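You operate a simulated robot arm through the tools that you are given. There is no shell and no other tool. Be economical: measure what you need, move in short steps, check, and stop when the job is done.

The job below is to be done with a simulated two-armed robot. You get a single attempt, and the scene is never put back.

JOB
Take the tube with the blue band on the bench with the blue edge and put it away on the bench marked kit. Put the foil cap on the bench with the blue edge away on the shelf under the rod table. Put the numbered copper ring that says "4" from the bench with the green edge on top of the carton marked shackles and the numbered copper ring labelled "2" on the white cover. Pull the door two of the tall cabinet open. The order is free. Set down upright: tube with the blue band.

It is judged by the outcome, as a careful person would: the job done as asked, and still so three seconds after it is handed in. It fails if anything else is knocked over, pushed out of place, dropped, spilled or broken. Lids that push on must go on centred and level and be pressed home; caps that screw on are set level and turned clockwise until they are tight.

ROBOT AND FRAMES
Two 7-joint arms with fingered hands on one trunk, on a base that drives. Base frame: it is fixed to the floor where the robot stands at the start and does not move with it; the origin is under the middle of the robot, x ahead of it, y to its left, z up; the surface under the hand at the start is at about z = 0.8. Readings come in m, rad, newtons and seconds.
The left shoulder is at the start at [0.114, 0.182, 1.02], the right one opposite. With the tool pointing down near the work surface each hand reaches from about 0.5 to 0.88 m from the robot's upright axis, wherever it stands, measured 20 degrees to its own side. Places, roughly: bench marked kit [-1.8, 1.2, 0.9]; carton marked shackles [1, -1.5, 0.75]; door two of the tall cabinet [-7.8, 0.4, 0.8]; foil cap (8x7x3 cm) [0.6, -0.2, 0.8]; numbered copper ring [1, -1.75, 0.75]; shelf under the rod table [-4, 2.4, 0.5]; tube with the blue band (5x5x8 cm) [0.7, 0, 0.8]; white cover (11x11x2 cm) [1.2, -1.9, 0.8]. Payload 3.8 kg a hand.
The TCP of each hand is the grasp point between the finger pads, 0.03 m short of the fingertips. In the tool frame z runs along the fingers and y along their closing line. Largest opening 0.104 m; the body of the gripper starts 0.035 m behind the TCP. The gripper is a hand of 4 fingers: y runs from the thumb to the fingers, the wrist lies at [-0.017, -0.104, -0.178] in the tool frame, and closing takes about 1.5 s.
Orientation is that of the tool frame in the base frame, as a unit quaternion [w, x, y, z]. With the fingers straight down and the wrist toward the robot, the tool's x, y and z point along [0, 1, 0], [1, 0, 0] and [0, 0, -1] of the base frame.

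CONTROLS
- The arms move only by the tool nudge_tool. It takes "left_deltas", "right_deltas" or both (then of equal length, played together; a hand with none holds still); each is a list of rows, each a list of 7 numbers: the shift along the base's x, y, z in mm, then the turn, a rotation vector about the base's x, y, z in degrees, then the closure, from 0 (fully open) to 1 (shut). In form: [[x, y, z, rx, ry, rz, claw], ...]. A call has 1 to 10 rows; each row shifts and turns the commanded pose from where the row before left it. Rows are played at 5 a second. More than 0.05 m and 0.15 rad between two rows, or a gripper value outside its range, and nothing of the call is played. A pose out of reach is approached as far as the arm can. The call stops where the force on the tool passes 40 N (or 10 N more than at its start, if that is more) or the arm is blocked; 0.2 s more then pass. The fingers move at their own pace (about 0.072 m/s each) and stop on an object; they squeeze with about 32 N. The grip force told is the motor's: it shows also when the fingers shut on nothing. Time passes only in rows, and 0.2 s behind the last, so rows that do not move let the fingers close. The reply holds the time, the measured pose of the TCP, the force on the tool along the base axes, the opening and the grip force, in the units named above and with some noise, with the torque about the TCP (base axes, N m) and any sound that the robot's microphone picked up.
- Cameras (640 x 400 px; columns grow to the right, rows downward): "scene" is now at [0.2215, -0.0091, 1.2052]; the picture's right is [-0.12, -0.99, 0.00], its down [-0.50, 0.06, -0.86] and it looks along [0.86, -0.10, -0.50] (base axes); focal length 281 px, centre (320, 200). "left" rides on the left gripper at [-0.066, -0.09, -0.126] in its tool frame; the picture's right is [-0.78, -0.30, 0.56], its down [0.57, -0.70, 0.43] and it looks along [0.26, 0.65, 0.71] (tool axes); focal length 275 px, centre (320, 200). "right" rides on the right gripper at [0.066, -0.09, -0.126] in its tool frame; the picture's right is [-0.78, 0.30, -0.56], its down [-0.57, -0.70, 0.42] and it looks along [-0.26, 0.65, 0.71] (tool axes); focal length 275 px, centre (320, 200).
- snapshot(camera): a new picture of that camera. It takes no simulated time.
- slide_trunk(by): slides the trunk up (or, below 0, down) by that many m; the arms and the scene camera ride with it, the base frame stays. It gives what a move gives, with no picture.
- steer(legs): drives the robot by 1 to 6 legs, each [ahead, left, turn to the left] in m, m and rad, along the robot's own axes; the way and the turn of a leg run together, so that a leg with both is an arc; at most 1.5 m and 3.142 rad a leg. The arms and the cameras ride along, it lands a little off, and it stops where it bumps. It gives what a move gives.
- hand_shape(shape, hand): the hand has 4 fingers and takes this shape, open, in about a second: jaw (thumb against the fingers, like two jaws); tri (thumb and two fingers); tip (a fingertip pinch); poke (one finger out to press); point (the index stretched); flat (the hand flat); cup (the hand cupped); fist (a fist). The gripper value then closes the fingers along that shape, each until it touches; the sizes above hold for jaw. It gives what a move gives, with no picture.
- pan_tilt(pan, tilt): turns the head with the scene camera to pan (to the left, within 1.501 rad either way) and tilt (down, from -0.506 to 1.204), counted from straight ahead of the robot. It gives what a move gives.
- pixel_to_xyz(camera, pixels): there is no depth. For up to 12 entries [column, row, z] of the newest picture of that camera ("zoom" is the newest enlarged one), the place [x, y] in the base frame at which the ray of that pixel passes the height z, good to about 0.002 m. It takes no simulated time.
- zoom(camera, box): a new picture of the part [left, top, right, bottom] of that camera's present view, enlarged. It takes no simulated time.
- sign_off(): hands the job in; it is judged then, once.

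Work in short steps. Measure before you move; look again where a grasp or a placing could have gone wrong, and mend it. You have 110 turns and 88 pictures in all, those below and enlarged ones among them. Open the grippers and draw the arms clear of the work before you hand the job in, unless the task says otherwise.

The tools are called after "Call:" as a command line: name --argument value ..., lists and objects as JSON in quotes. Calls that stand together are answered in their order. nudge_tool: Moves the arms, as the interface text tells. Its arguments: {"type":"object","properties":{"left_deltas":{"type":"array"},"right_deltas":{"type":"array"}},"required":[]} The other tools are called the same way: slide_trunk (by) slides the trunk up or down; hand_shape (shape, hand) gives the hand a shape; steer (legs) drives the base; pan_tilt (pan, tilt) turns the head that bears the scene camera; snapshot (camera) takes a picture; pixel_to_xyz (camera, pixels) gives the place at which the rays of pixels pass given heights; zoom (camera, box) takes an enlarged picture of a part of a camera's view; sign_off () hands the job in.

At the start:

```text
time: 0.0
left_position: [0.5826, 0.1388, 1.0702]
left_tcp_rot: [-0.001, 0.707, 0.707, 0.0]
left_contact_force: [0.5, -0.5, -0.1]
left_wrist_torque: [0.03, 0.0, -0.02]
left_finger_gap: 0.1037
left_grip_force: 0.0
left_shape: jaw
right_position: [0.5371, -0.2594, 1.0656]
right_tcp_rot: [0.0, 0.708, 0.707, 0.001]
right_contact_force: [-0.8, 1.0, -0.3]
right_wrist_torque: [-0.01, -0.02, 0.01]
right_finger_gap: 0.1037
right_grip_force: 0.0
right_shape: jaw
trunk travel left (down, up): [-0.175, 0.581]
robot x, y, heading: [-0.0017, 0.0052, 0.0]
head pan, tilt: [-0.117, 0.529]
```

scene: 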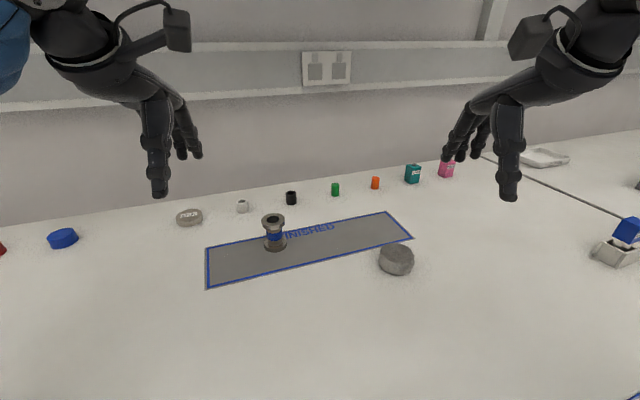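
right: 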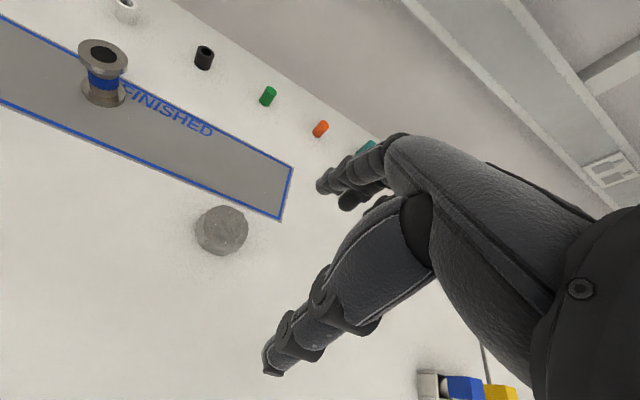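
left: 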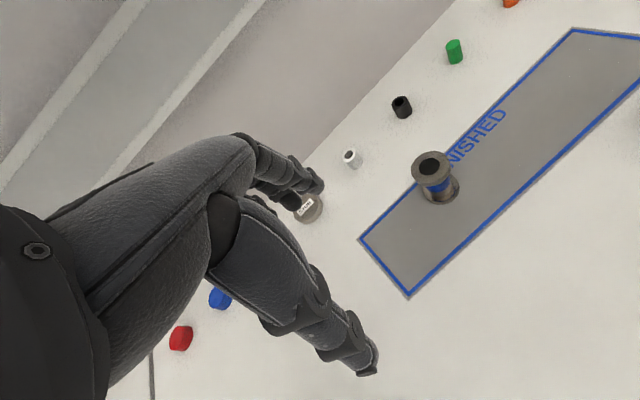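

The scene shows the flanged tube with a blue band at about (274,232) and the foil cap at (396,260). I enlarge that part and measure the places.

Call:
zoom --camera "scene" --box '[200, 180, 440, 330]'

Call:
pixel_to_xyz --camera "scene" --pixels '[[275, 245, 0.8], [274, 219, 0.88], [396, 266, 0.8], [397, 256, 0.83], [379, 258, 0.815], [414, 262, 0.815], [397, 276, 0.8], [397, 243, 0.83]]'

```text
2.67 times, centred on (320, 255) of scene
```

zoom: 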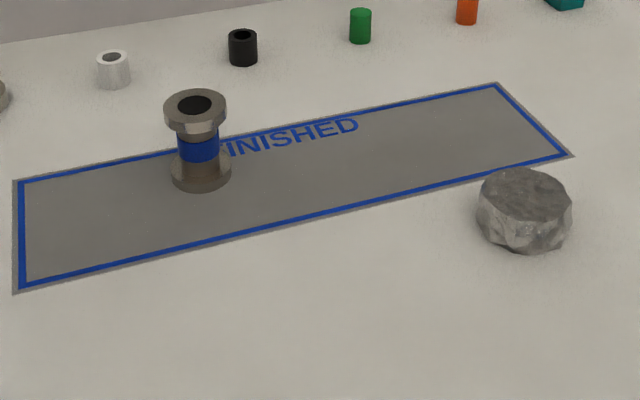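

```text
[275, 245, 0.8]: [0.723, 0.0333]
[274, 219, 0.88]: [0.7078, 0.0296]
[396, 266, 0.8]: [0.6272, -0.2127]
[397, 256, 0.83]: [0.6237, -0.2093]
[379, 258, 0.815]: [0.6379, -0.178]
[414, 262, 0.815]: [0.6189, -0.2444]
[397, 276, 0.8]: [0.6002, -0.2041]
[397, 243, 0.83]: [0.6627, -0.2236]
```

Tube stands at about (0.715, 0.03), cap at (0.625, -0.21). I look right toward the green bench to plan the rings first, and left/back for the route.

Call:
pan_tilt --pan -1.1 --tilt 0.5

Call:
snapshot --camera "scene"

Call:
pan_tilt --pan 1.3 --tilt 0.4

Call:
snapshot --camera "scene"

```text
time: 1.3
left_position: [0.5828, 0.14, 1.0697]
left_tcp_rot: [-0.001, 0.707, 0.707, 0.0]
left_contact_force: [-0.7, 0.4, 0.6]
left_wrist_torque: [0.02, 0.01, 0.0]
left_finger_gap: 0.1035
left_grip_force: 0.0
left_shape: jaw
right_position: [0.5366, -0.2574, 1.0663]
right_tcp_rot: [0.0, 0.707, 0.707, 0.001]
right_contact_force: [0.6, 1.0, -0.5]
right_wrist_torque: [0.0, -0.03, -0.01]
right_finger_gap: 0.1038
right_grip_force: 0.0
right_shape: jaw
trunk travel left (down, up): [-0.175, 0.581]
robot x, y, heading: [0.0022, -0.0015, 0.001]
head pan, tilt: [-1.1, 0.499]
```

```text
83 pictures are left
```

scene: 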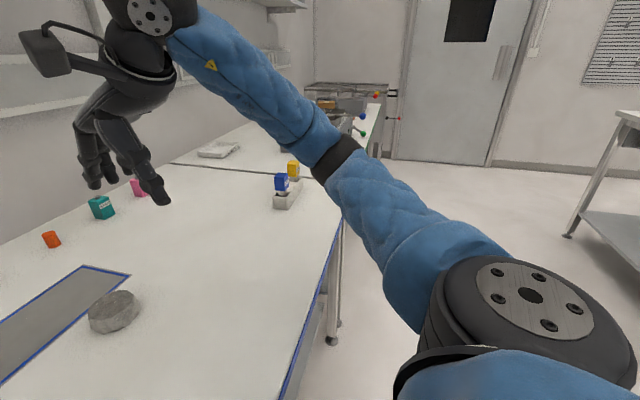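

```text
time: 3.5
left_position: [0.5811, 0.1396, 1.0703]
left_tcp_rot: [-0.001, 0.707, 0.708, 0.0]
left_contact_force: [-1.5, -0.5, -1.2]
left_wrist_torque: [-0.04, -0.01, -0.02]
left_finger_gap: 0.1037
left_grip_force: 0.0
left_shape: jaw
right_position: [0.5371, -0.259, 1.0655]
right_tcp_rot: [-0.001, 0.707, 0.708, 0.0]
right_contact_force: [0.0, 0.1, 0.8]
right_wrist_torque: [0.02, 0.0, -0.01]
right_finger_gap: 0.1037
right_grip_force: 0.0
right_shape: jaw
trunk travel left (down, up): [-0.175, 0.581]
robot x, y, heading: [-0.0014, 0.0005, 0.003]
head pan, tilt: [1.3, 0.4]
```

```text
82 pictures are left
```

scene: 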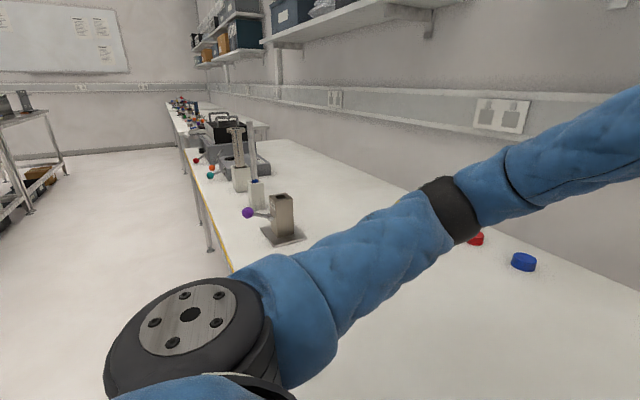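

The way along the benches to the right is open. I back off 0.3 m and slide 1.6 m right, then look at the green bench.

Call:
steer --legs '[[-0.3, 0, 0], [0, -1.5, 0], [0, -0.1, 0]]'

Call:
pan_tilt --pan 0 --tilt 0.5

Call:
snapshot --camera "scene"

```text
time: 13.3
left_position: [0.2859, -1.4469, 1.0708]
left_tcp_rot: [-0.002, 0.703, 0.711, -0.001]
left_contact_force: [-0.6, 0.1, -0.2]
left_wrist_torque: [0.03, -0.01, 0.03]
left_finger_gap: 0.1037
left_grip_force: 0.0
left_shape: jaw
right_position: [0.2451, -1.8452, 1.0658]
right_tcp_rot: [-0.001, 0.704, 0.71, 0.001]
right_contact_force: [0.0, -0.8, 0.0]
right_wrist_torque: [0.03, -0.02, 0.03]
right_finger_gap: 0.1036
right_grip_force: 0.1
right_shape: jaw
trunk travel left (down, up): [-0.175, 0.581]
robot x, y, heading: [-0.2945, -1.5906, 0.012]
head pan, tilt: [1.3, 0.4]
```

```text
time: 14.7
left_position: [0.2849, -1.4444, 1.0705]
left_tcp_rot: [-0.001, 0.703, 0.711, -0.001]
left_contact_force: [-0.3, -0.5, -0.6]
left_wrist_torque: [0.0, -0.06, 0.03]
left_finger_gap: 0.1036
left_grip_force: 0.1
left_shape: jaw
right_position: [0.2466, -1.8424, 1.0662]
right_tcp_rot: [0.0, 0.703, 0.711, 0.0]
right_contact_force: [0.1, -0.5, 0.2]
right_wrist_torque: [0.05, -0.02, -0.02]
right_finger_gap: 0.1036
right_grip_force: 0.0
right_shape: jaw
trunk travel left (down, up): [-0.175, 0.581]
robot x, y, heading: [-0.2987, -1.5869, 0.011]
head pan, tilt: [0.0, 0.499]
```

```text
81 pictures are left
```

scene: 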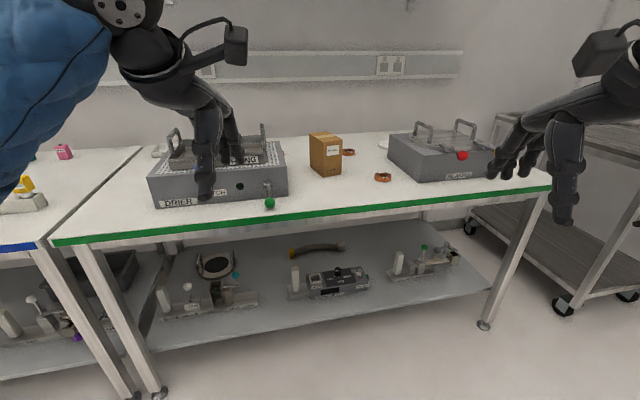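

The green bench: rings at (383,176) and (348,152), carton at (325,153), a hint of the white cover behind the grey box at (383,143). I enlarge.

Call:
zoom --camera "scene" --box '[290, 110, 470, 222]'

Call:
pixel_to_xyz --camera "scene" --pixels '[[383, 179, 0.75], [348, 154, 0.75], [318, 175, 0.75], [341, 172, 0.75], [383, 145, 0.75], [385, 163, 0.75], [270, 206, 0.75], [300, 216, 0.75]]'

```text
3.56 times, centred on (380, 166) of scene
```

zoom: 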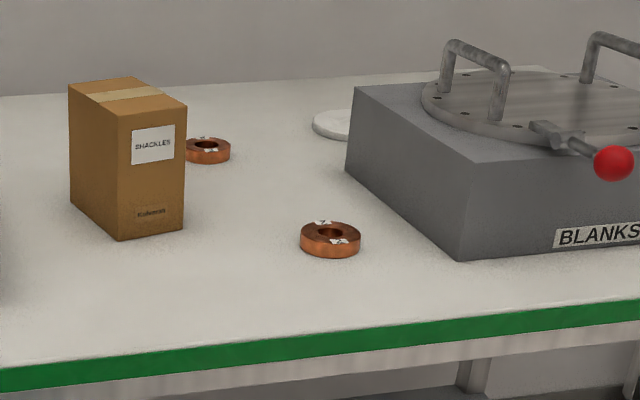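

```text
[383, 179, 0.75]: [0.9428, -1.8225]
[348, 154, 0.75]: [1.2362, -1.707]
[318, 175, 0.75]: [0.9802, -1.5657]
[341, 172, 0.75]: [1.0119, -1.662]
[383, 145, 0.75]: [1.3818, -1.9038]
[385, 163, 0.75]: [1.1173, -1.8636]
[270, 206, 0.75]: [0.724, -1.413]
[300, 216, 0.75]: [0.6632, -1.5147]
```

The heights are uncertain, so I raise the trunk for clearance, drive closer and look again with parallax.

Call:
slide_trunk --by 0.2

Call:
steer --legs '[[0.3, -0.05, -0.01]]'

Call:
pan_tilt --pan -0.15 --tilt 0.7

Call:
snapshot --camera "scene"

```text
time: 16.9
left_position: [0.2862, -1.4454, 1.2691]
left_tcp_rot: [-0.001, 0.703, 0.711, 0.0]
left_contact_force: [1.0, 0.1, 1.3]
left_wrist_torque: [0.0, 0.01, 0.02]
left_finger_gap: 0.1038
left_grip_force: 0.1
left_shape: jaw
right_position: [0.2454, -1.8436, 1.265]
right_tcp_rot: [-0.001, 0.704, 0.711, 0.0]
right_contact_force: [-0.3, 0.6, -0.2]
right_wrist_torque: [0.02, 0.0, 0.01]
right_finger_gap: 0.1036
right_grip_force: 0.1
right_shape: jaw
trunk travel left (down, up): [-0.375, 0.381]
robot x, y, heading: [-0.2944, -1.5851, 0.014]
head pan, tilt: [0.0, 0.499]
```

```text
time: 19.0
left_position: [0.5911, -1.5054, 1.2704]
left_tcp_rot: [0.0, 0.709, 0.705, -0.001]
left_contact_force: [0.8, -0.6, -0.3]
left_wrist_torque: [-0.02, 0.04, 0.0]
left_finger_gap: 0.1038
left_grip_force: 0.0
left_shape: jaw
right_position: [0.5429, -1.9037, 1.2648]
right_tcp_rot: [-0.001, 0.709, 0.705, 0.0]
right_contact_force: [0.8, -0.6, -0.1]
right_wrist_torque: [0.03, 0.01, 0.01]
right_finger_gap: 0.1038
right_grip_force: 0.0
right_shape: jaw
trunk travel left (down, up): [-0.375, 0.381]
robot x, y, heading: [0.0073, -1.6396, -0.005]
head pan, tilt: [0.0, 0.499]
```

```text
time: 19.7
left_position: [0.5906, -1.5065, 1.2697]
left_tcp_rot: [0.0, 0.709, 0.705, -0.001]
left_contact_force: [-0.6, 0.5, -0.2]
left_wrist_torque: [0.0, -0.01, 0.0]
left_finger_gap: 0.1037
left_grip_force: 0.0
left_shape: jaw
right_position: [0.5421, -1.9021, 1.2654]
right_tcp_rot: [0.0, 0.71, 0.704, 0.0]
right_contact_force: [-0.5, -0.6, 0.6]
right_wrist_torque: [-0.02, -0.01, 0.0]
right_finger_gap: 0.1035
right_grip_force: 0.1
right_shape: jaw
trunk travel left (down, up): [-0.375, 0.381]
robot x, y, heading: [0.0075, -1.642, -0.008]
head pan, tilt: [-0.15, 0.7]
```

```text
79 pictures are left
```

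scene: 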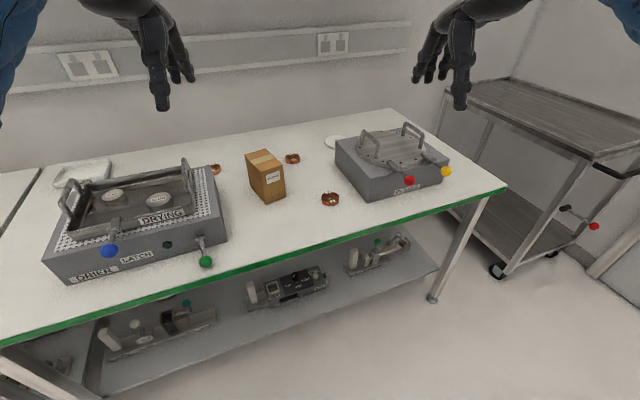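

Three rings: (330,199), (292,158), (215,168); the cover is at (334,141). Enlarge for labels and measure at two heights.

Call:
zoom --camera "scene" --box '[200, 120, 360, 220]'

Call:
pixel_to_xyz --camera "scene" --pixels '[[330, 201, 0.75], [330, 201, 0.8], [292, 160, 0.75], [292, 160, 0.8], [216, 170, 0.75], [216, 170, 0.8], [266, 204, 0.75], [266, 204, 0.8], [335, 142, 0.75], [335, 142, 0.8], [300, 253, 0.75], [300, 253, 0.8]]'

```text
4.00 times, centred on (280, 170) of scene
```

zoom: 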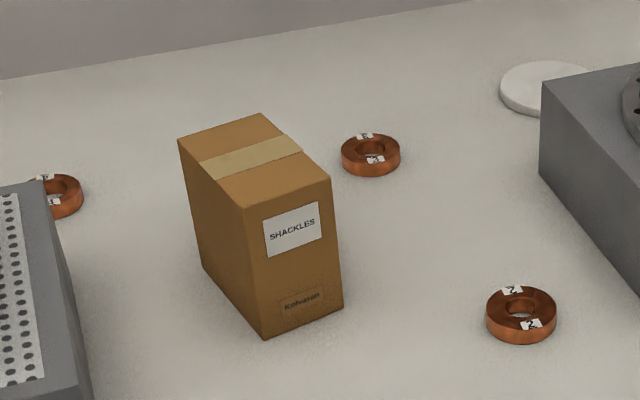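

```text
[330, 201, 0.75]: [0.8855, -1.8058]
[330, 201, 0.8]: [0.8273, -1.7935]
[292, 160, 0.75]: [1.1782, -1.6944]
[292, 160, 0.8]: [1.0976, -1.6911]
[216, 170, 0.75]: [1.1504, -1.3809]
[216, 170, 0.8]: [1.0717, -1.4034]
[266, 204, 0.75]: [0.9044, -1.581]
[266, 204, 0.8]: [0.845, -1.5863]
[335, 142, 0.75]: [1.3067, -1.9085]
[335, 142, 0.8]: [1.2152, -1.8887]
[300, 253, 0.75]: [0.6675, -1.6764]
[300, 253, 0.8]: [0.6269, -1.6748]
```

The surface is at 0.80. I enlarge the labels of each ring.

Call:
zoom --camera "scene" --box '[282, 150, 302, 166]'

Call:
zoom --camera "scene" --box '[318, 188, 342, 208]'

Call:
zoom --camera "scene" --box '[204, 160, 224, 176]'

```text
16.00 times, centred on (292, 158) of scene
```

zoom: 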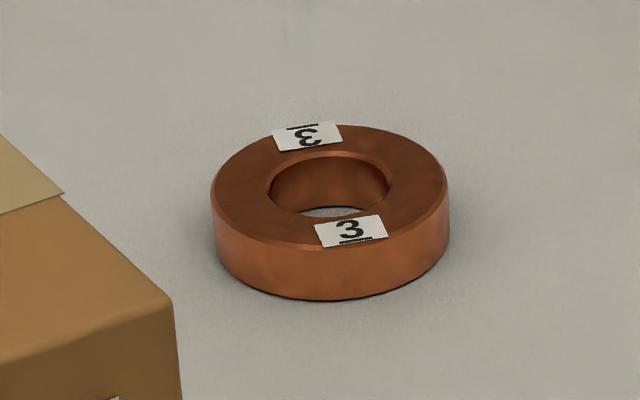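

```text
16.00 times, centred on (330, 198) of scene
```

zoom: 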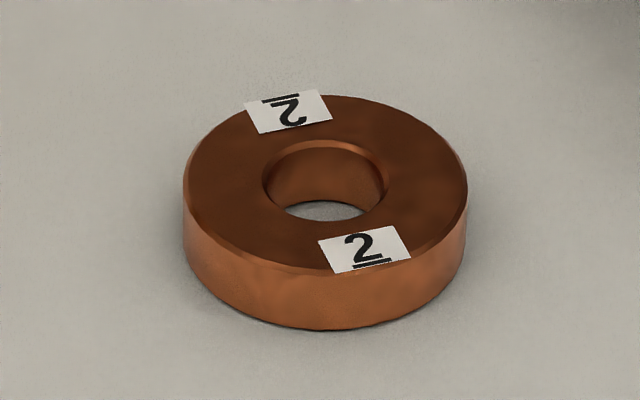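

```text
16.00 times, centred on (214, 168) of scene
```

zoom: 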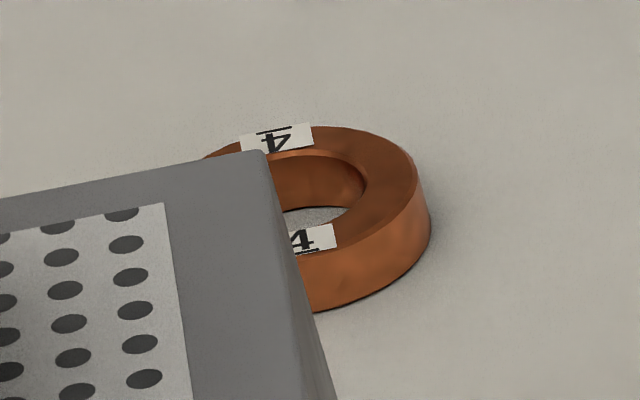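

Labels are clear: ring 2 at (0.827,-1.79), ring 3 at (1.10,-1.69), ring 4 at about (1.07,-1.40) behind the drier box. I tilt down to see how near the base may come to the bench.

Call:
pan_tilt --pan 0.0 --tilt 1.2

Call:
snapshot --camera "scene"

Call:
pixel_to_xyz --camera "scene" --pixels '[[320, 100, 0.8], [320, 200, 0.8], [320, 300, 0.8], [320, 200, 0.3], [320, 300, 0.3], [320, 390, 0.3], [320, 390, 0.0]]'

```text
time: 20.6
left_position: [0.5895, -1.5055, 1.2699]
left_tcp_rot: [0.0, 0.71, 0.704, -0.001]
left_contact_force: [0.2, 0.1, 0.4]
left_wrist_torque: [-0.01, 0.04, 0.01]
left_finger_gap: 0.1035
left_grip_force: 0.1
left_shape: jaw
right_position: [0.5426, -1.9023, 1.2657]
right_tcp_rot: [0.0, 0.709, 0.705, -0.001]
right_contact_force: [-0.5, 0.0, -0.3]
right_wrist_torque: [0.01, -0.02, 0.03]
right_finger_gap: 0.1037
right_grip_force: 0.0
right_shape: jaw
trunk travel left (down, up): [-0.375, 0.381]
robot x, y, heading: [0.0079, -1.6403, -0.007]
head pan, tilt: [0.0, 1.201]
```

```text
74 pictures are left
```

scene: 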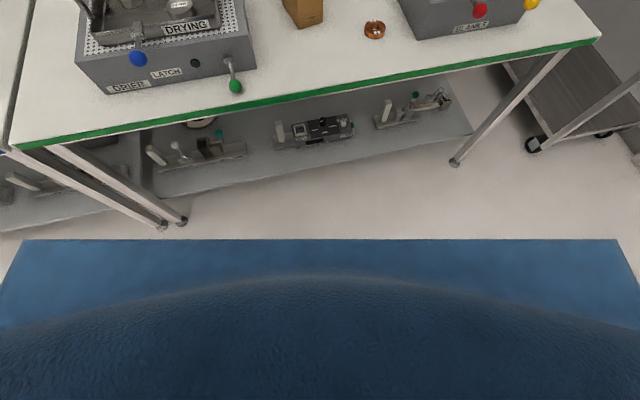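

```text
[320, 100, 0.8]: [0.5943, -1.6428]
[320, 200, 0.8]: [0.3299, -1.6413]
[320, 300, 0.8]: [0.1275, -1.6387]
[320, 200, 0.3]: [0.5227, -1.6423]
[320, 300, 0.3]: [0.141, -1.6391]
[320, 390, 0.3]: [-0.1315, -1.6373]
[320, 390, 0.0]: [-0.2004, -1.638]
```

The bench edge looks slightly turned; I measure its direction and box corners.

Call:
pixel_to_xyz --camera "scene" --pixels '[[60, 138, 0.8], [320, 91, 0.8], [560, 46, 0.8], [160, 225, 0.0], [455, 162, 0.0], [160, 190, 0.3], [470, 132, 0.3], [420, 38, 0.8], [375, 32, 0.8], [305, 27, 0.8]]'

```text
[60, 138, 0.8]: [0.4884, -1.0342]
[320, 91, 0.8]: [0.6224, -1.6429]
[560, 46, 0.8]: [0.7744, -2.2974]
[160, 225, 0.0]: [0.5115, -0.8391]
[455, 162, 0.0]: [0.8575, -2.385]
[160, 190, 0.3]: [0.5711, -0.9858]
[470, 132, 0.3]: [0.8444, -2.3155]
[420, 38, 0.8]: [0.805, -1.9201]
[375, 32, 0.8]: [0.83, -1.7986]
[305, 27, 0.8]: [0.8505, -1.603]
```

The bench is turned about 0.22 rad. I square up to it, and drive to about 0.3 m from its edge, shifted right so ring 4 lies to my left and the cover to my right.

Call:
steer --legs '[[0, 0, 0.23], [0, -0.25, 0], [0.25, 0, 0]]'

```text
time: 24.7
left_position: [0.8441, -1.554, 1.2695]
left_tcp_rot: [-0.001, 0.622, 0.783, -0.001]
left_contact_force: [1.0, 0.8, 0.4]
left_wrist_torque: [0.01, 0.02, 0.01]
left_finger_gap: 0.1037
left_grip_force: 0.0
left_shape: jaw
right_position: [0.8899, -1.9511, 1.2658]
right_tcp_rot: [-0.001, 0.623, 0.782, -0.001]
right_contact_force: [-0.2, 0.2, -0.4]
right_wrist_torque: [-0.03, 0.03, -0.03]
right_finger_gap: 0.1036
right_grip_force: 0.0
right_shape: jaw
trunk travel left (down, up): [-0.375, 0.381]
robot x, y, heading: [0.3064, -1.8225, 0.229]
head pan, tilt: [0.0, 1.201]
```

No bump. Another 0.06 m ahead, then look.

Call:
steer --legs '[[0.06, 0, 0]]'

Call:
pan_tilt --pan 0.0 --tilt 0.8

Call:
snapshot --camera "scene"

Call:
snapshot --camera "left"

Call:
snapshot --camera "right"

```text
time: 25.6
left_position: [0.9058, -1.5398, 1.2688]
left_tcp_rot: [0.0, 0.621, 0.783, -0.001]
left_contact_force: [1.5, 0.8, -0.3]
left_wrist_torque: [0.01, 0.07, 0.0]
left_finger_gap: 0.1036
left_grip_force: 0.0
left_shape: jaw
right_position: [0.9516, -1.9375, 1.2641]
right_tcp_rot: [-0.001, 0.623, 0.782, -0.001]
right_contact_force: [-0.1, 0.7, -0.1]
right_wrist_torque: [-0.01, 0.07, 0.02]
right_finger_gap: 0.1037
right_grip_force: 0.0
right_shape: jaw
trunk travel left (down, up): [-0.375, 0.381]
robot x, y, heading: [0.3668, -1.8086, 0.227]
head pan, tilt: [0.0, 1.201]
```

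```text
time: 26.5
left_position: [0.9043, -1.5397, 1.2712]
left_tcp_rot: [0.0, 0.622, 0.783, 0.0]
left_contact_force: [-0.6, 0.0, 0.4]
left_wrist_torque: [0.0, -0.03, -0.03]
left_finger_gap: 0.1039
left_grip_force: 0.0
left_shape: jaw
right_position: [0.948, -1.9369, 1.2655]
right_tcp_rot: [-0.001, 0.623, 0.782, -0.001]
right_contact_force: [0.5, -0.1, -0.8]
right_wrist_torque: [0.02, -0.01, 0.0]
right_finger_gap: 0.1038
right_grip_force: 0.1
right_shape: jaw
trunk travel left (down, up): [-0.375, 0.381]
robot x, y, heading: [0.3671, -1.8056, 0.221]
head pan, tilt: [0.0, 0.799]
```

```text
73 pictures are left
```

scene: 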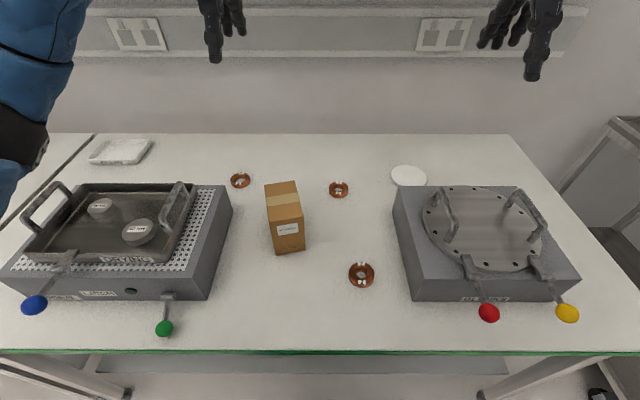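

```text
72 pictures are left
```

left: 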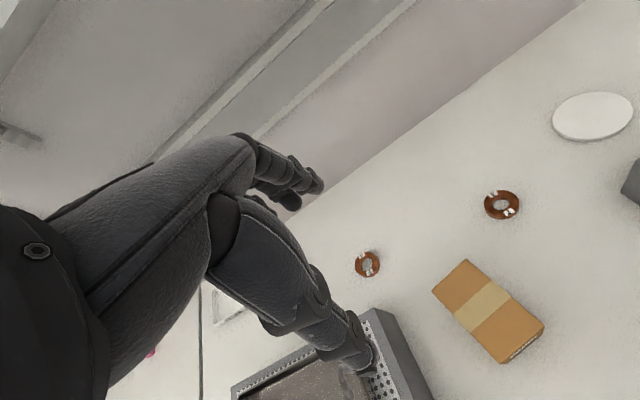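

```text
71 pictures are left
```

right: 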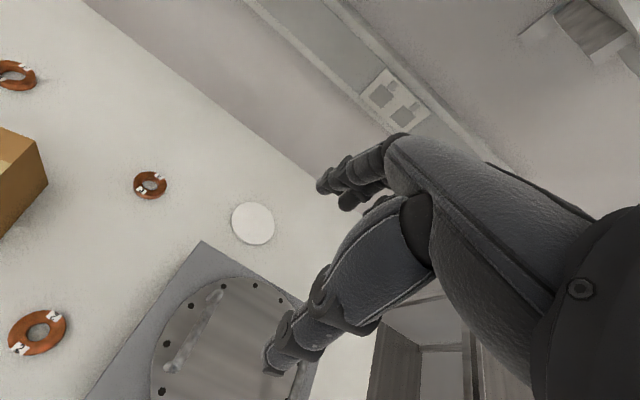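

A clear view now; I measure rings, carton top, cover and box corners.

Call:
pixel_to_xyz --camera "scene" --pixels '[[240, 180, 0.815], [361, 274, 0.815], [338, 189, 0.815], [409, 175, 0.82], [427, 178, 0.81], [409, 187, 0.8], [281, 183, 0.92], [284, 205, 0.92], [233, 210, 0.9], [229, 185, 0.9], [288, 254, 0.8], [400, 186, 0.9]]'

Call:
pixel_to_xyz --camera "left" --pixels '[[367, 264, 0.815], [502, 205, 0.815], [592, 117, 0.82], [466, 261, 0.92], [434, 291, 0.92], [542, 325, 0.92], [508, 360, 0.92], [375, 310, 0.9]]'

Call:
pixel_to_xyz --camera "right" --pixels '[[150, 185, 0.815], [253, 224, 0.82], [37, 333, 0.815], [14, 75, 0.815], [203, 241, 0.9], [203, 241, 0.88]]'

Call:
zoom --camera "scene" --box '[220, 150, 460, 300]'

```text
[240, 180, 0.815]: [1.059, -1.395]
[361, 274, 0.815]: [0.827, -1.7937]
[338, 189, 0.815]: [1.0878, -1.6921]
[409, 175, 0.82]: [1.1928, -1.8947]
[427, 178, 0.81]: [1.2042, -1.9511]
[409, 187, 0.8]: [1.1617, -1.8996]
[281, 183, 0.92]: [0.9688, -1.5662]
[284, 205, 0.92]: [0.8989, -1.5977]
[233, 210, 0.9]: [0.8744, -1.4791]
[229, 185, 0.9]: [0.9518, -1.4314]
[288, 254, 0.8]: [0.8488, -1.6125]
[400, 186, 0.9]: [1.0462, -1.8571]
```

```text
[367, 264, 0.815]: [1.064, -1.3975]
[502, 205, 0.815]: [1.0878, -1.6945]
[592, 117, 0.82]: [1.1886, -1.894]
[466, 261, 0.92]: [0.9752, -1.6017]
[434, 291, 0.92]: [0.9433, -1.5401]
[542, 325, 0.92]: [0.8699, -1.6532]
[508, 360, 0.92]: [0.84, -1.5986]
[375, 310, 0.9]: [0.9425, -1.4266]
```

```text
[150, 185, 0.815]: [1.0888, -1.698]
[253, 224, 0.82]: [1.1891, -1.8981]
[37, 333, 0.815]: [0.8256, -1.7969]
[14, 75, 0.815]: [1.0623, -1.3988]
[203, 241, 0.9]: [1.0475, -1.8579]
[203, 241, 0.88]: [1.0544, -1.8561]
```

```text
2.67 times, centred on (340, 225) of scene
```

zoom: 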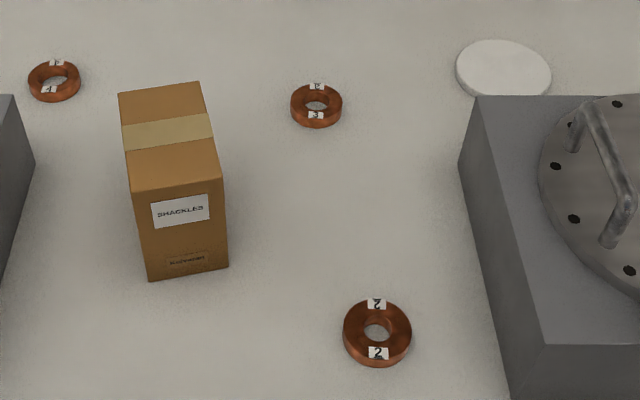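

I determine the carton's height by matching top and bottom corners, using the new zoom.

Call:
pixel_to_xyz --camera "zoom" --pixels '[[228, 266, 0.8], [148, 280, 0.8], [222, 179, 0.9], [222, 179, 0.93], [222, 179, 0.96], [133, 193, 0.9], [133, 193, 0.93], [133, 193, 0.96], [200, 83, 0.93], [118, 93, 0.93], [376, 332, 0.82], [54, 82, 0.815]]'

Call:
pixel_to_xyz --camera "left" --pixels '[[466, 261, 0.95], [434, 291, 0.95], [542, 325, 0.95], [508, 360, 0.95], [375, 310, 0.87], [375, 310, 0.92], [391, 318, 0.9]]'

```text
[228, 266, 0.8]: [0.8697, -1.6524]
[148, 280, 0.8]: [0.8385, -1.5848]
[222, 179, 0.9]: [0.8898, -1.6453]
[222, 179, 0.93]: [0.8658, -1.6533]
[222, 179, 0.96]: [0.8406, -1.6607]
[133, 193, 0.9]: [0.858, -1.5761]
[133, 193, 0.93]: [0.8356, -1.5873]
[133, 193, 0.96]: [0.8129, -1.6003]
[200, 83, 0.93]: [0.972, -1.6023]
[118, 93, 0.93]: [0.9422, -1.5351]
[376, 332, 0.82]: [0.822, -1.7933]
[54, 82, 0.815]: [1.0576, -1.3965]
```

```text
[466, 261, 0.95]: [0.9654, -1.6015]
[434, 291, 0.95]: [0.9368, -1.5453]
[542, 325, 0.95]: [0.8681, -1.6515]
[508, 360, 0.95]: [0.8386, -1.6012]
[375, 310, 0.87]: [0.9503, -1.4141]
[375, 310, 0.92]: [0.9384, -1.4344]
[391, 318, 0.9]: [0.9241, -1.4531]
```

Carton top is at z≈0.926, centre (0.905,-1.594); ring 4 at (1.060,-1.397), ring 2 at (0.824,-1.794), cover at (1.190,-1.895). I move the left hand over ring 4 and partway down.

Call:
nudge_tool --left_deltas '[[39, 36, 0, 0, 0, 0, 0], [39, 36, 0, 0, 0, 0, 0], [39, 36, 0, 0, 0, 0, 0], [38, 35, 0, 0, 0, 0, 0], [0, 0, -45, 0, 0, 0, 0], [0, 0, -45, 0, 0, 0, 0], [0, 0, -45, 0, 0, 0, 0], [0, 0, -45, 0, 0, 0, 0], [0, 0, -45, 0, 0, 0, 0], [0, 0, -45, 0, 0, 0, 0]]'

Call:
snapshot --camera "left"

Call:
snapshot --camera "scene"

```text
refused: row 1 steps farther than a row can; nothing moved
```

```text
69 pictures are left
```

left: 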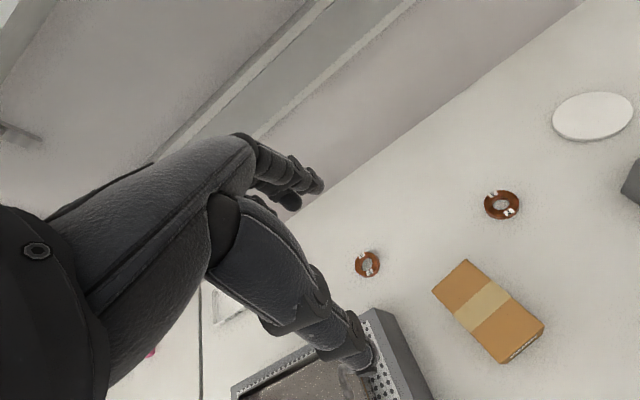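

```text
68 pictures are left
```

scene: 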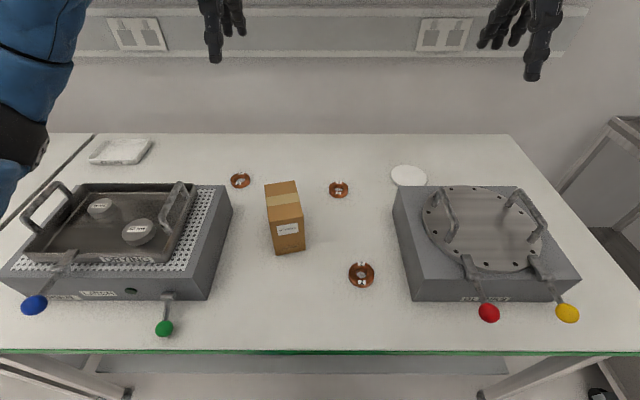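

The row was a touch over 50 mm; I use shorter steps.

Call:
nudge_tool --left_deltas '[[31, 28.6, 0, 0, 0, 0, 0], [31, 28.6, 0, 0, 0, 0, 0], [31, 28.6, 0, 0, 0, 0, 0], [31, 28.6, 0, 0, 0, 0, 0], [31, 28.6, 0, 0, 0, 0, 0], [0, 0, -48, 0, 0, 0, 0], [0, 0, -48, 0, 0, 0, 0], [0, 0, -48, 0, 0, 0, 0], [0, 0, -48, 0, 0, 0, 0], [0, 0, -48, 0, 0, 0, 0]]'

Call:
snapshot --camera "scene"

```text
time: 28.7
left_position: [1.0277, -1.4095, 1.0207]
left_tcp_rot: [0.0, 0.622, 0.783, 0.0]
left_contact_force: [0.2, 0.3, 0.1]
left_wrist_torque: [-0.01, -0.01, 0.0]
left_finger_gap: 0.1037
left_grip_force: 0.1
left_shape: jaw
left hand out of reach, approached as far as the arm can: row 5
right_position: [0.9502, -1.9375, 1.2648]
right_tcp_rot: [0.0, 0.622, 0.783, 0.0]
right_contact_force: [-0.3, 0.2, -1.3]
right_wrist_torque: [0.0, 0.05, 0.01]
right_finger_gap: 0.1037
right_grip_force: 0.0
right_shape: jaw
trunk travel left (down, up): [-0.375, 0.381]
robot x, y, heading: [0.3626, -1.8086, 0.229]
head pan, tilt: [0.0, 0.799]
```

```text
67 pictures are left
```

scene: 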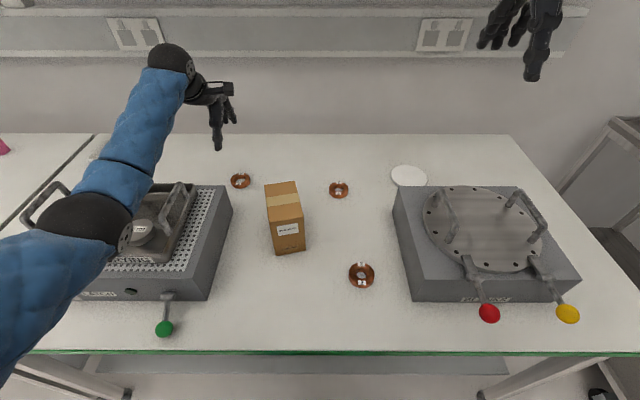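

The left hand stands at (1.028,-1.410,1.02), slightly short. I lower and shift onto ring 4's centre to z≈0.90.

Call:
nudge_tool --left_deltas '[[8, 3, -40, 0, 0, 0, 0], [12, 5, -40, 0, 0, 0, 0], [12, 4, -40, 0, 0, 0, 0], [0, 0, 0, 0, 0, 0, 0]]'

Call:
zoom --camera "scene" --box '[120, 60, 300, 260]'

Call:
snapshot --camera "left"

```text
time: 29.7
left_position: [1.0528, -1.4022, 0.9053]
left_tcp_rot: [0.0, 0.622, 0.783, 0.0]
left_contact_force: [-0.3, 0.5, -0.8]
left_wrist_torque: [-0.01, -0.03, 0.02]
left_finger_gap: 0.1042
left_grip_force: 0.0
left_shape: jaw
left hand out of reach, approached as far as the arm can: row 3
right_position: [0.9488, -1.9368, 1.266]
right_tcp_rot: [-0.001, 0.623, 0.782, 0.0]
right_contact_force: [-0.1, 0.4, -0.3]
right_wrist_torque: [-0.01, 0.0, 0.0]
right_finger_gap: 0.1034
right_grip_force: 0.1
right_shape: jaw
trunk travel left (down, up): [-0.375, 0.381]
robot x, y, heading: [0.3667, -1.8053, 0.226]
head pan, tilt: [0.0, 0.799]
```

```text
2.00 times, centred on (210, 160) of scene
```

zoom: 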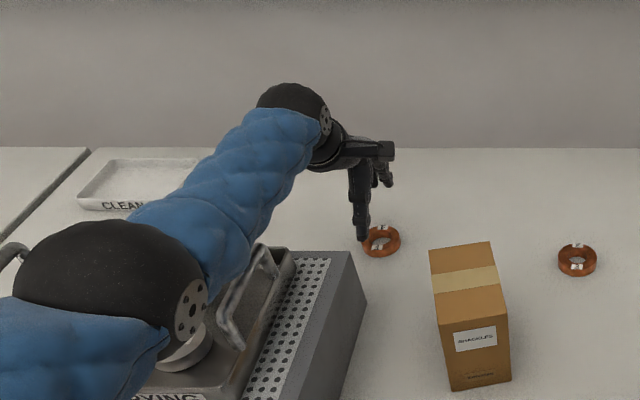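

```text
65 pictures are left
```

left: 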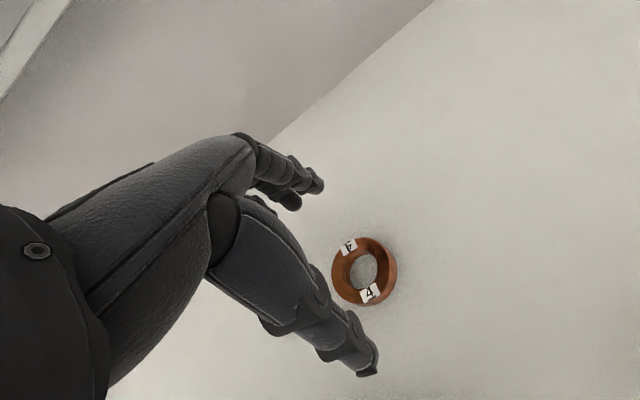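

It remains a bit short in reach (1.0528 vs 1.060). I drive 0.035 m ahead, which carries the hand too, then correct.

Call:
steer --legs '[[0.035, 0, 0]]'

Call:
snapshot --camera "left"

```text
time: 30.6
left_position: [1.0882, -1.3948, 0.9037]
left_tcp_rot: [-0.001, 0.622, 0.783, -0.001]
left_contact_force: [0.8, -0.7, -1.2]
left_wrist_torque: [0.01, 0.04, -0.03]
left_finger_gap: 0.1039
left_grip_force: 0.0
left_shape: jaw
right_position: [0.9854, -1.9275, 1.2644]
right_tcp_rot: [-0.001, 0.623, 0.782, 0.0]
right_contact_force: [0.5, -0.1, 0.0]
right_wrist_torque: [-0.02, 0.06, -0.02]
right_finger_gap: 0.1038
right_grip_force: 0.1
right_shape: jaw
trunk travel left (down, up): [-0.375, 0.381]
robot x, y, heading: [0.3977, -1.7936, 0.237]
head pan, tilt: [0.0, 0.799]
```

```text
64 pictures are left
```

left: 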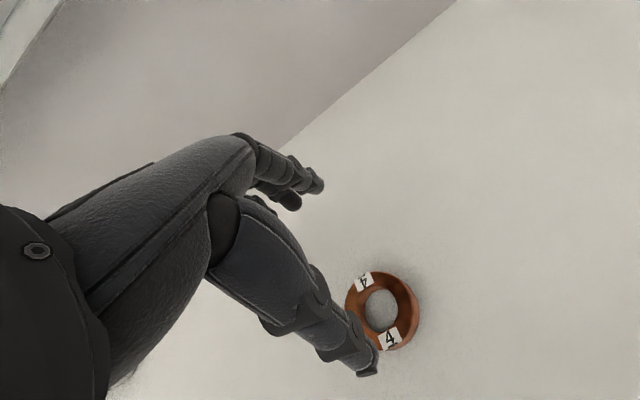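

Call:
pixel_to_xyz --camera "left" --pixels '[[380, 309, 0.818], [346, 305, 0.81], [420, 315, 0.81]]'

```text
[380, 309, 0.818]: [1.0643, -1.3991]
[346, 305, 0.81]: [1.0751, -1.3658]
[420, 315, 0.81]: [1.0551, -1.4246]
```

Ring 4's centre is at (1.063,-1.398). I shift (-25,-3) and lower to z≈0.835.

Call:
nudge_tool --left_deltas '[[-25, -3, 0, 0, 0, 0, 0], [0, 0, -30, 0, 0, 0, 0], [0, 0, -20, 0, 0, 0, 0], [0, 0, -18, 0, 0, 0, 0], [0, 0, 0, 0, 0, 0, 0]]'

Call:
snapshot --camera "left"

Call:
zoom --camera "scene" --box '[140, 80, 300, 220]'

```text
time: 31.8
left_position: [1.0615, -1.3986, 0.8337]
left_tcp_rot: [0.0, 0.622, 0.783, 0.0]
left_contact_force: [0.3, -0.2, -0.5]
left_wrist_torque: [0.01, -0.01, 0.04]
left_finger_gap: 0.1038
left_grip_force: 0.0
left_shape: jaw
right_position: [0.9824, -1.9296, 1.267]
right_tcp_rot: [0.0, 0.622, 0.783, 0.001]
right_contact_force: [-0.2, -0.3, 0.5]
right_wrist_torque: [-0.03, -0.01, -0.01]
right_finger_gap: 0.1038
right_grip_force: 0.1
right_shape: jaw
trunk travel left (down, up): [-0.375, 0.381]
robot x, y, heading: [0.3986, -1.7985, 0.233]
head pan, tilt: [0.0, 0.799]
```

```text
63 pictures are left
```

left: 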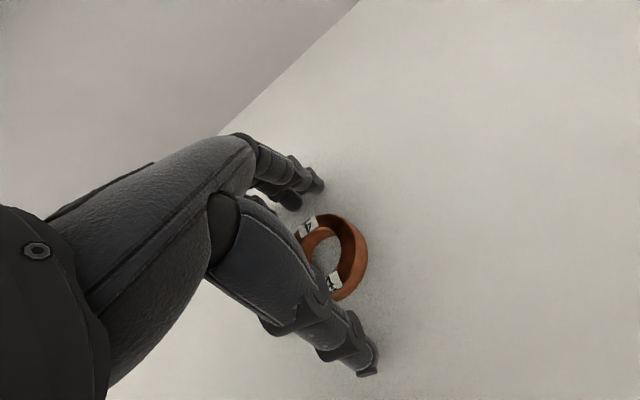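

```text
2.86 times, centred on (220, 150) of scene
```

zoom: 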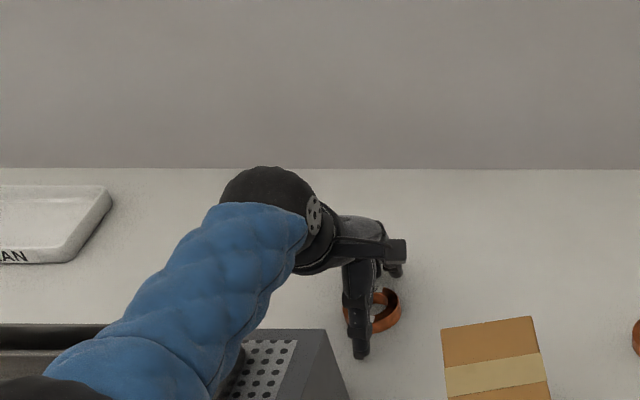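

The ring lies between thumb and fingers. I close.

Call:
nudge_tool --left_deltas '[[0, 0, 0, 0, 0, 0, 0.5], [0, 0, 0, 0, 0, 0, 1], [0, 0, 0, 0, 0, 0, 1], [0, 0, 0, 0, 0, 0, 1], [0, 0, 0, 0, 0, 0, 1], [0, 0, 0, 0, 0, 0, 1], [0, 0, 0, 0, 0, 0, 1], [0, 0, 0, 0, 0, 0, 1]]'

Call:
snapshot --camera "left"

```text
time: 33.6
left_position: [1.0619, -1.398, 0.8334]
left_tcp_rot: [-0.002, 0.622, 0.783, -0.001]
left_contact_force: [-1.1, 0.7, 0.0]
left_wrist_torque: [0.0, -0.04, 0.0]
left_finger_gap: 0.0492
left_grip_force: 32.0
left_shape: jaw
right_position: [0.9831, -1.9305, 1.2651]
right_tcp_rot: [-0.001, 0.622, 0.783, 0.0]
right_contact_force: [0.0, 0.4, -0.4]
right_wrist_torque: [-0.01, 0.02, 0.02]
right_finger_gap: 0.1037
right_grip_force: 0.1
right_shape: jaw
trunk travel left (down, up): [-0.375, 0.381]
robot x, y, heading: [0.4029, -1.7985, 0.231]
head pan, tilt: [0.0, 0.799]
```

```text
61 pictures are left
```

left: 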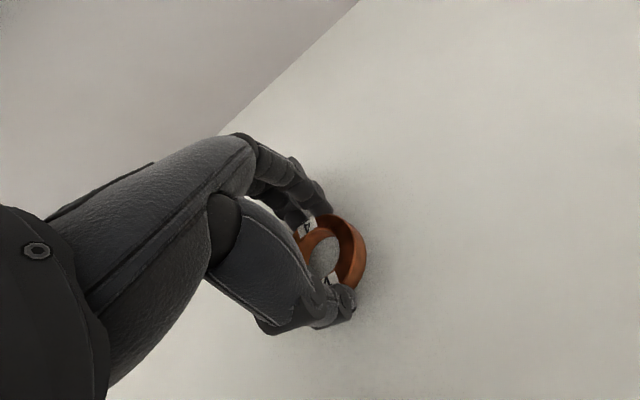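

Ring 4 is held (gap 0.049, 32 N). Lift, then go over the carton.

Call:
nudge_tool --left_deltas '[[0, 0, 40, 0, 0, 0, 1], [0, 0, 48, 0, 0, 0, 1], [0, 0, 48, 0, 0, 0, 1], [0, 0, 44, 0, 0, 0, 1], [-26, -33, 0, 0, 0, 0, 1], [-26, -33, 0, 0, 0, 0, 1], [-26, -33, 0, 0, 0, 0, 1], [-26, -33, 0, 0, 0, 0, 1], [-26, -33, 0, 0, 0, 0, 1], [-27, -31, 0, 0, 0, 0, 1]]'

Call:
snapshot --camera "scene"

Call:
snapshot --camera "left"

```text
time: 35.8
left_position: [0.9021, -1.5921, 1.0175]
left_tcp_rot: [-0.001, 0.621, 0.783, -0.001]
left_contact_force: [-0.7, 0.0, -2.3]
left_wrist_torque: [0.03, 0.0, -0.01]
left_finger_gap: 0.0488
left_grip_force: 31.6
left_shape: jaw
right_position: [0.9834, -1.9292, 1.2659]
right_tcp_rot: [0.0, 0.623, 0.782, 0.0]
right_contact_force: [-0.2, -0.1, 0.1]
right_wrist_torque: [0.0, -0.06, 0.03]
right_finger_gap: 0.1035
right_grip_force: 0.0
right_shape: jaw
trunk travel left (down, up): [-0.375, 0.381]
robot x, y, heading: [0.4005, -1.8002, 0.23]
head pan, tilt: [0.0, 0.799]
```

```text
60 pictures are left
```

scene: 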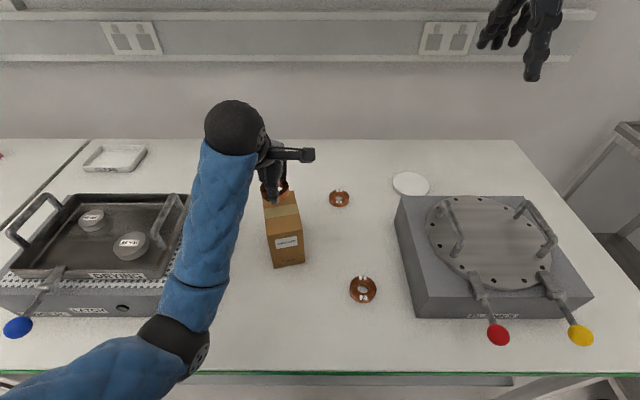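

```text
59 pictures are left
```

left: 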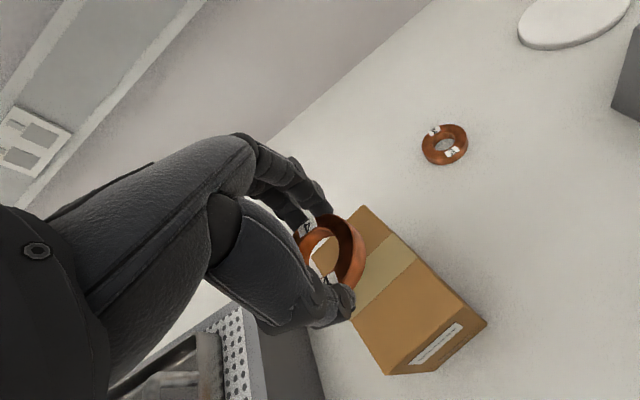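

I check where the ring's centre is relative to the carton before lowering.

Call:
pixel_to_xyz --camera "left" --pixels '[[330, 250, 1.0], [368, 207, 0.926], [487, 322, 0.926], [388, 375, 0.926]]'

Call:
nudge_tool --left_deltas '[[2, -1, -25, 0, 0, 0, 1], [0, 0, -20, 0, 0, 0, 1], [0, 0, -5, 0, 0, 0, 1], [0, 0, 0, 0, 0, 0, 1]]'

Call:
snapshot --camera "left"

```text
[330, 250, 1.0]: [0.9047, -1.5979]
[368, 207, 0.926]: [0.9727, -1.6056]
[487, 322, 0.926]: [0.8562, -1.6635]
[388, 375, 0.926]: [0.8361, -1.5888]
```

```text
time: 36.8
left_position: [0.9062, -1.5944, 0.9663]
left_tcp_rot: [0.0, 0.621, 0.783, -0.001]
left_contact_force: [0.6, -0.3, -2.2]
left_wrist_torque: [-0.05, -0.02, 0.03]
left_finger_gap: 0.0488
left_grip_force: 32.7
left_shape: jaw
right_position: [0.9826, -1.929, 1.265]
right_tcp_rot: [0.0, 0.623, 0.782, 0.0]
right_contact_force: [-0.2, -0.5, 0.7]
right_wrist_torque: [-0.02, -0.01, 0.01]
right_finger_gap: 0.104
right_grip_force: 0.1
right_shape: jaw
trunk travel left (down, up): [-0.375, 0.381]
robot x, y, heading: [0.4023, -1.8003, 0.225]
head pan, tilt: [0.0, 0.799]
```

```text
58 pictures are left
```

left: 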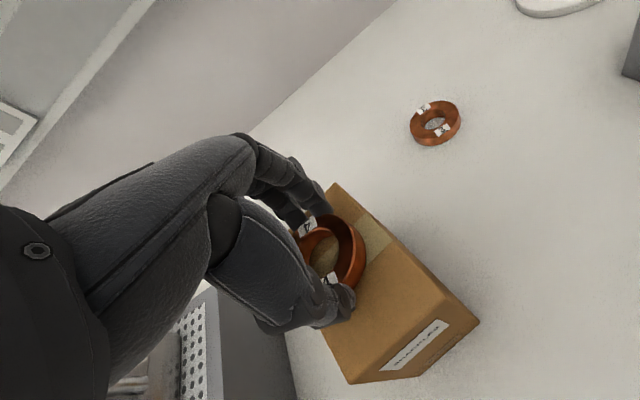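

Centred on the carton. I lower in 2 mm steps watching the force.

Call:
nudge_tool --left_deltas '[[0, 0, -2, 0, 0, 0, 1], [0, 0, -2, 0, 0, 0, 1], [0, 0, -1, 0, 0, 0, 1], [0, 0, 0, 0, 0, 0, 1]]'

```text
time: 37.8
left_position: [0.9074, -1.5942, 0.9636]
left_tcp_rot: [0.001, 0.622, 0.783, 0.0]
left_contact_force: [-0.7, 1.7, 5.5]
left_wrist_torque: [0.07, -0.11, 0.0]
left_finger_gap: 0.0487
left_grip_force: 32.0
left_shape: jaw
right_position: [0.9816, -1.9299, 1.2667]
right_tcp_rot: [0.0, 0.623, 0.782, -0.001]
right_contact_force: [0.2, -0.6, -0.9]
right_wrist_torque: [-0.02, 0.02, 0.0]
right_finger_gap: 0.1038
right_grip_force: 0.0
right_shape: jaw
trunk travel left (down, up): [-0.375, 0.381]
robot x, y, heading: [0.3987, -1.7968, 0.234]
head pan, tilt: [0.0, 0.799]
```

Contact (about 8 N). I open slowly, then rise straight up.

Call:
nudge_tool --left_deltas '[[0, 0, 0, 0, 0, 0, 0.5], [0, 0, 0, 0, 0, 0, 0.3], [0, 0, 0, 0, 0, 0, 0], [0, 0, 0, 0, 0, 0, 0], [0, 0, 0, 0, 0, 0, 0], [0, 0, 0, 0, 0, 0, 0], [0, 0, 30, 0, 0, 0, 0], [0, 0, 45, 0, 0, 0, 0], [0, 0, 45, 0, 0, 0, 0], [0, 0, 45, 0, 0, 0, 0]]'

Call:
nudge_tool --left_deltas '[[0, 0, 45, 0, 0, 0, 0], [-10, 40, 20, 0, 0, 0, 0], [-10, 40, 20, 0, 0, 0, 0], [-10, 40, 0, 0, 0, 0, 0], [-10, 40, 0, 0, 0, 0, 0]]'

Call:
snapshot --camera "scene"

```text
time: 40.0
left_position: [0.9187, -1.5892, 1.1154]
left_tcp_rot: [-0.001, 0.622, 0.783, 0.0]
left_contact_force: [0.4, 0.3, 1.1]
left_wrist_torque: [-0.02, 0.02, 0.02]
left_finger_gap: 0.1039
left_grip_force: 0.2
left_shape: jaw
left hand out of reach, approached as far as the arm can: row 10
right_position: [0.9836, -1.9273, 1.2657]
right_tcp_rot: [0.001, 0.621, 0.783, -0.001]
right_contact_force: [0.5, -0.3, -0.4]
right_wrist_torque: [-0.04, 0.0, 0.04]
right_finger_gap: 0.1038
right_grip_force: 0.1
right_shape: jaw
trunk travel left (down, up): [-0.375, 0.381]
robot x, y, heading: [0.4021, -1.7983, 0.227]
head pan, tilt: [0.0, 0.799]
```

```text
time: 41.2
left_position: [0.9148, -1.4233, 1.1792]
left_tcp_rot: [-0.001, 0.623, 0.782, -0.001]
left_contact_force: [-0.4, -0.2, 0.6]
left_wrist_torque: [-0.02, 0.01, 0.02]
left_finger_gap: 0.1036
left_grip_force: 0.1
left_shape: jaw
left hand out of reach, approached as far as the arm can: row 1, 2, 3
right_position: [0.9828, -1.929, 1.2669]
right_tcp_rot: [0.0, 0.623, 0.782, 0.001]
right_contact_force: [0.0, -0.3, -0.4]
right_wrist_torque: [0.02, -0.03, -0.01]
right_finger_gap: 0.1038
right_grip_force: 0.0
right_shape: jaw
trunk travel left (down, up): [-0.375, 0.381]
robot x, y, heading: [0.4026, -1.801, 0.227]
head pan, tilt: [0.0, 0.799]
```

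```text
57 pictures are left
```

scene: 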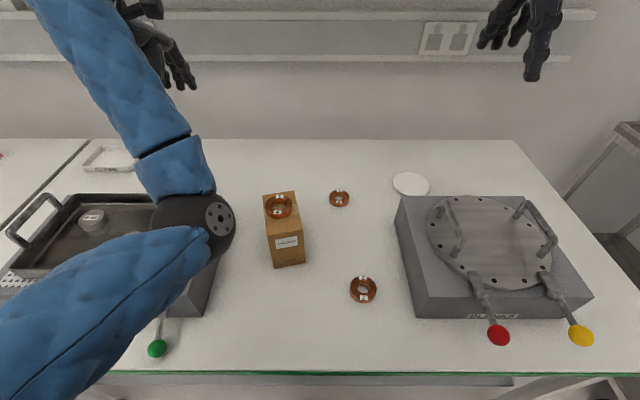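

Ring 4 rests on the carton. For ring 2 I'm too near, so I back off 0.15 m and look with the right camera.

Call:
steer --legs '[[-0.15, 0, 0]]'

Call:
nudge_tool --right_deltas '[[-5, 30, -10, 0, 0, 0, 0], [-5, 30, -40, 0, 0, 0, 0], [-5, 20, -40, 0, 0, 0, 0], [-5, 20, -40, 0, 0, 0, 0], [0, 10, -40, 0, 0, 0, 0], [0, 10, -40, 0, 0, 0, 0]]'

Call:
snapshot --camera "right"

```text
time: 42.5
left_position: [0.7654, -1.4565, 1.1802]
left_tcp_rot: [0.0, 0.62, 0.784, 0.001]
left_contact_force: [-0.1, -0.3, 0.5]
left_wrist_torque: [0.04, 0.01, 0.01]
left_finger_gap: 0.1035
left_grip_force: 0.0
left_shape: jaw
right_position: [0.8361, -1.9613, 1.267]
right_tcp_rot: [0.0, 0.621, 0.784, 0.0]
right_contact_force: [-0.2, -1.0, 0.5]
right_wrist_torque: [-0.04, -0.03, 0.03]
right_finger_gap: 0.1036
right_grip_force: 0.0
right_shape: jaw
trunk travel left (down, up): [-0.375, 0.381]
robot x, y, heading: [0.2556, -1.8363, 0.235]
head pan, tilt: [0.0, 0.799]
```

```text
refused: row 2 steps farther than a row can; nothing moved
```

```text
56 pictures are left
```

right: 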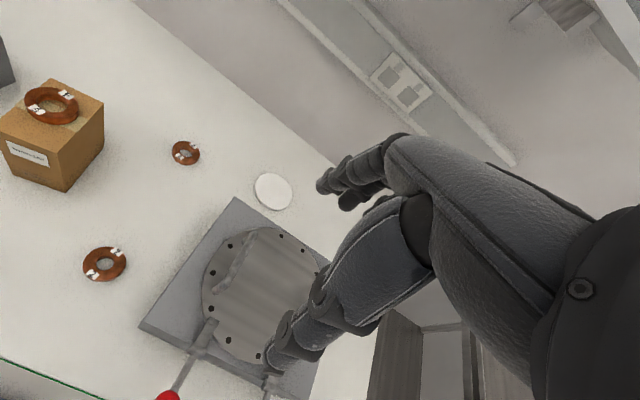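

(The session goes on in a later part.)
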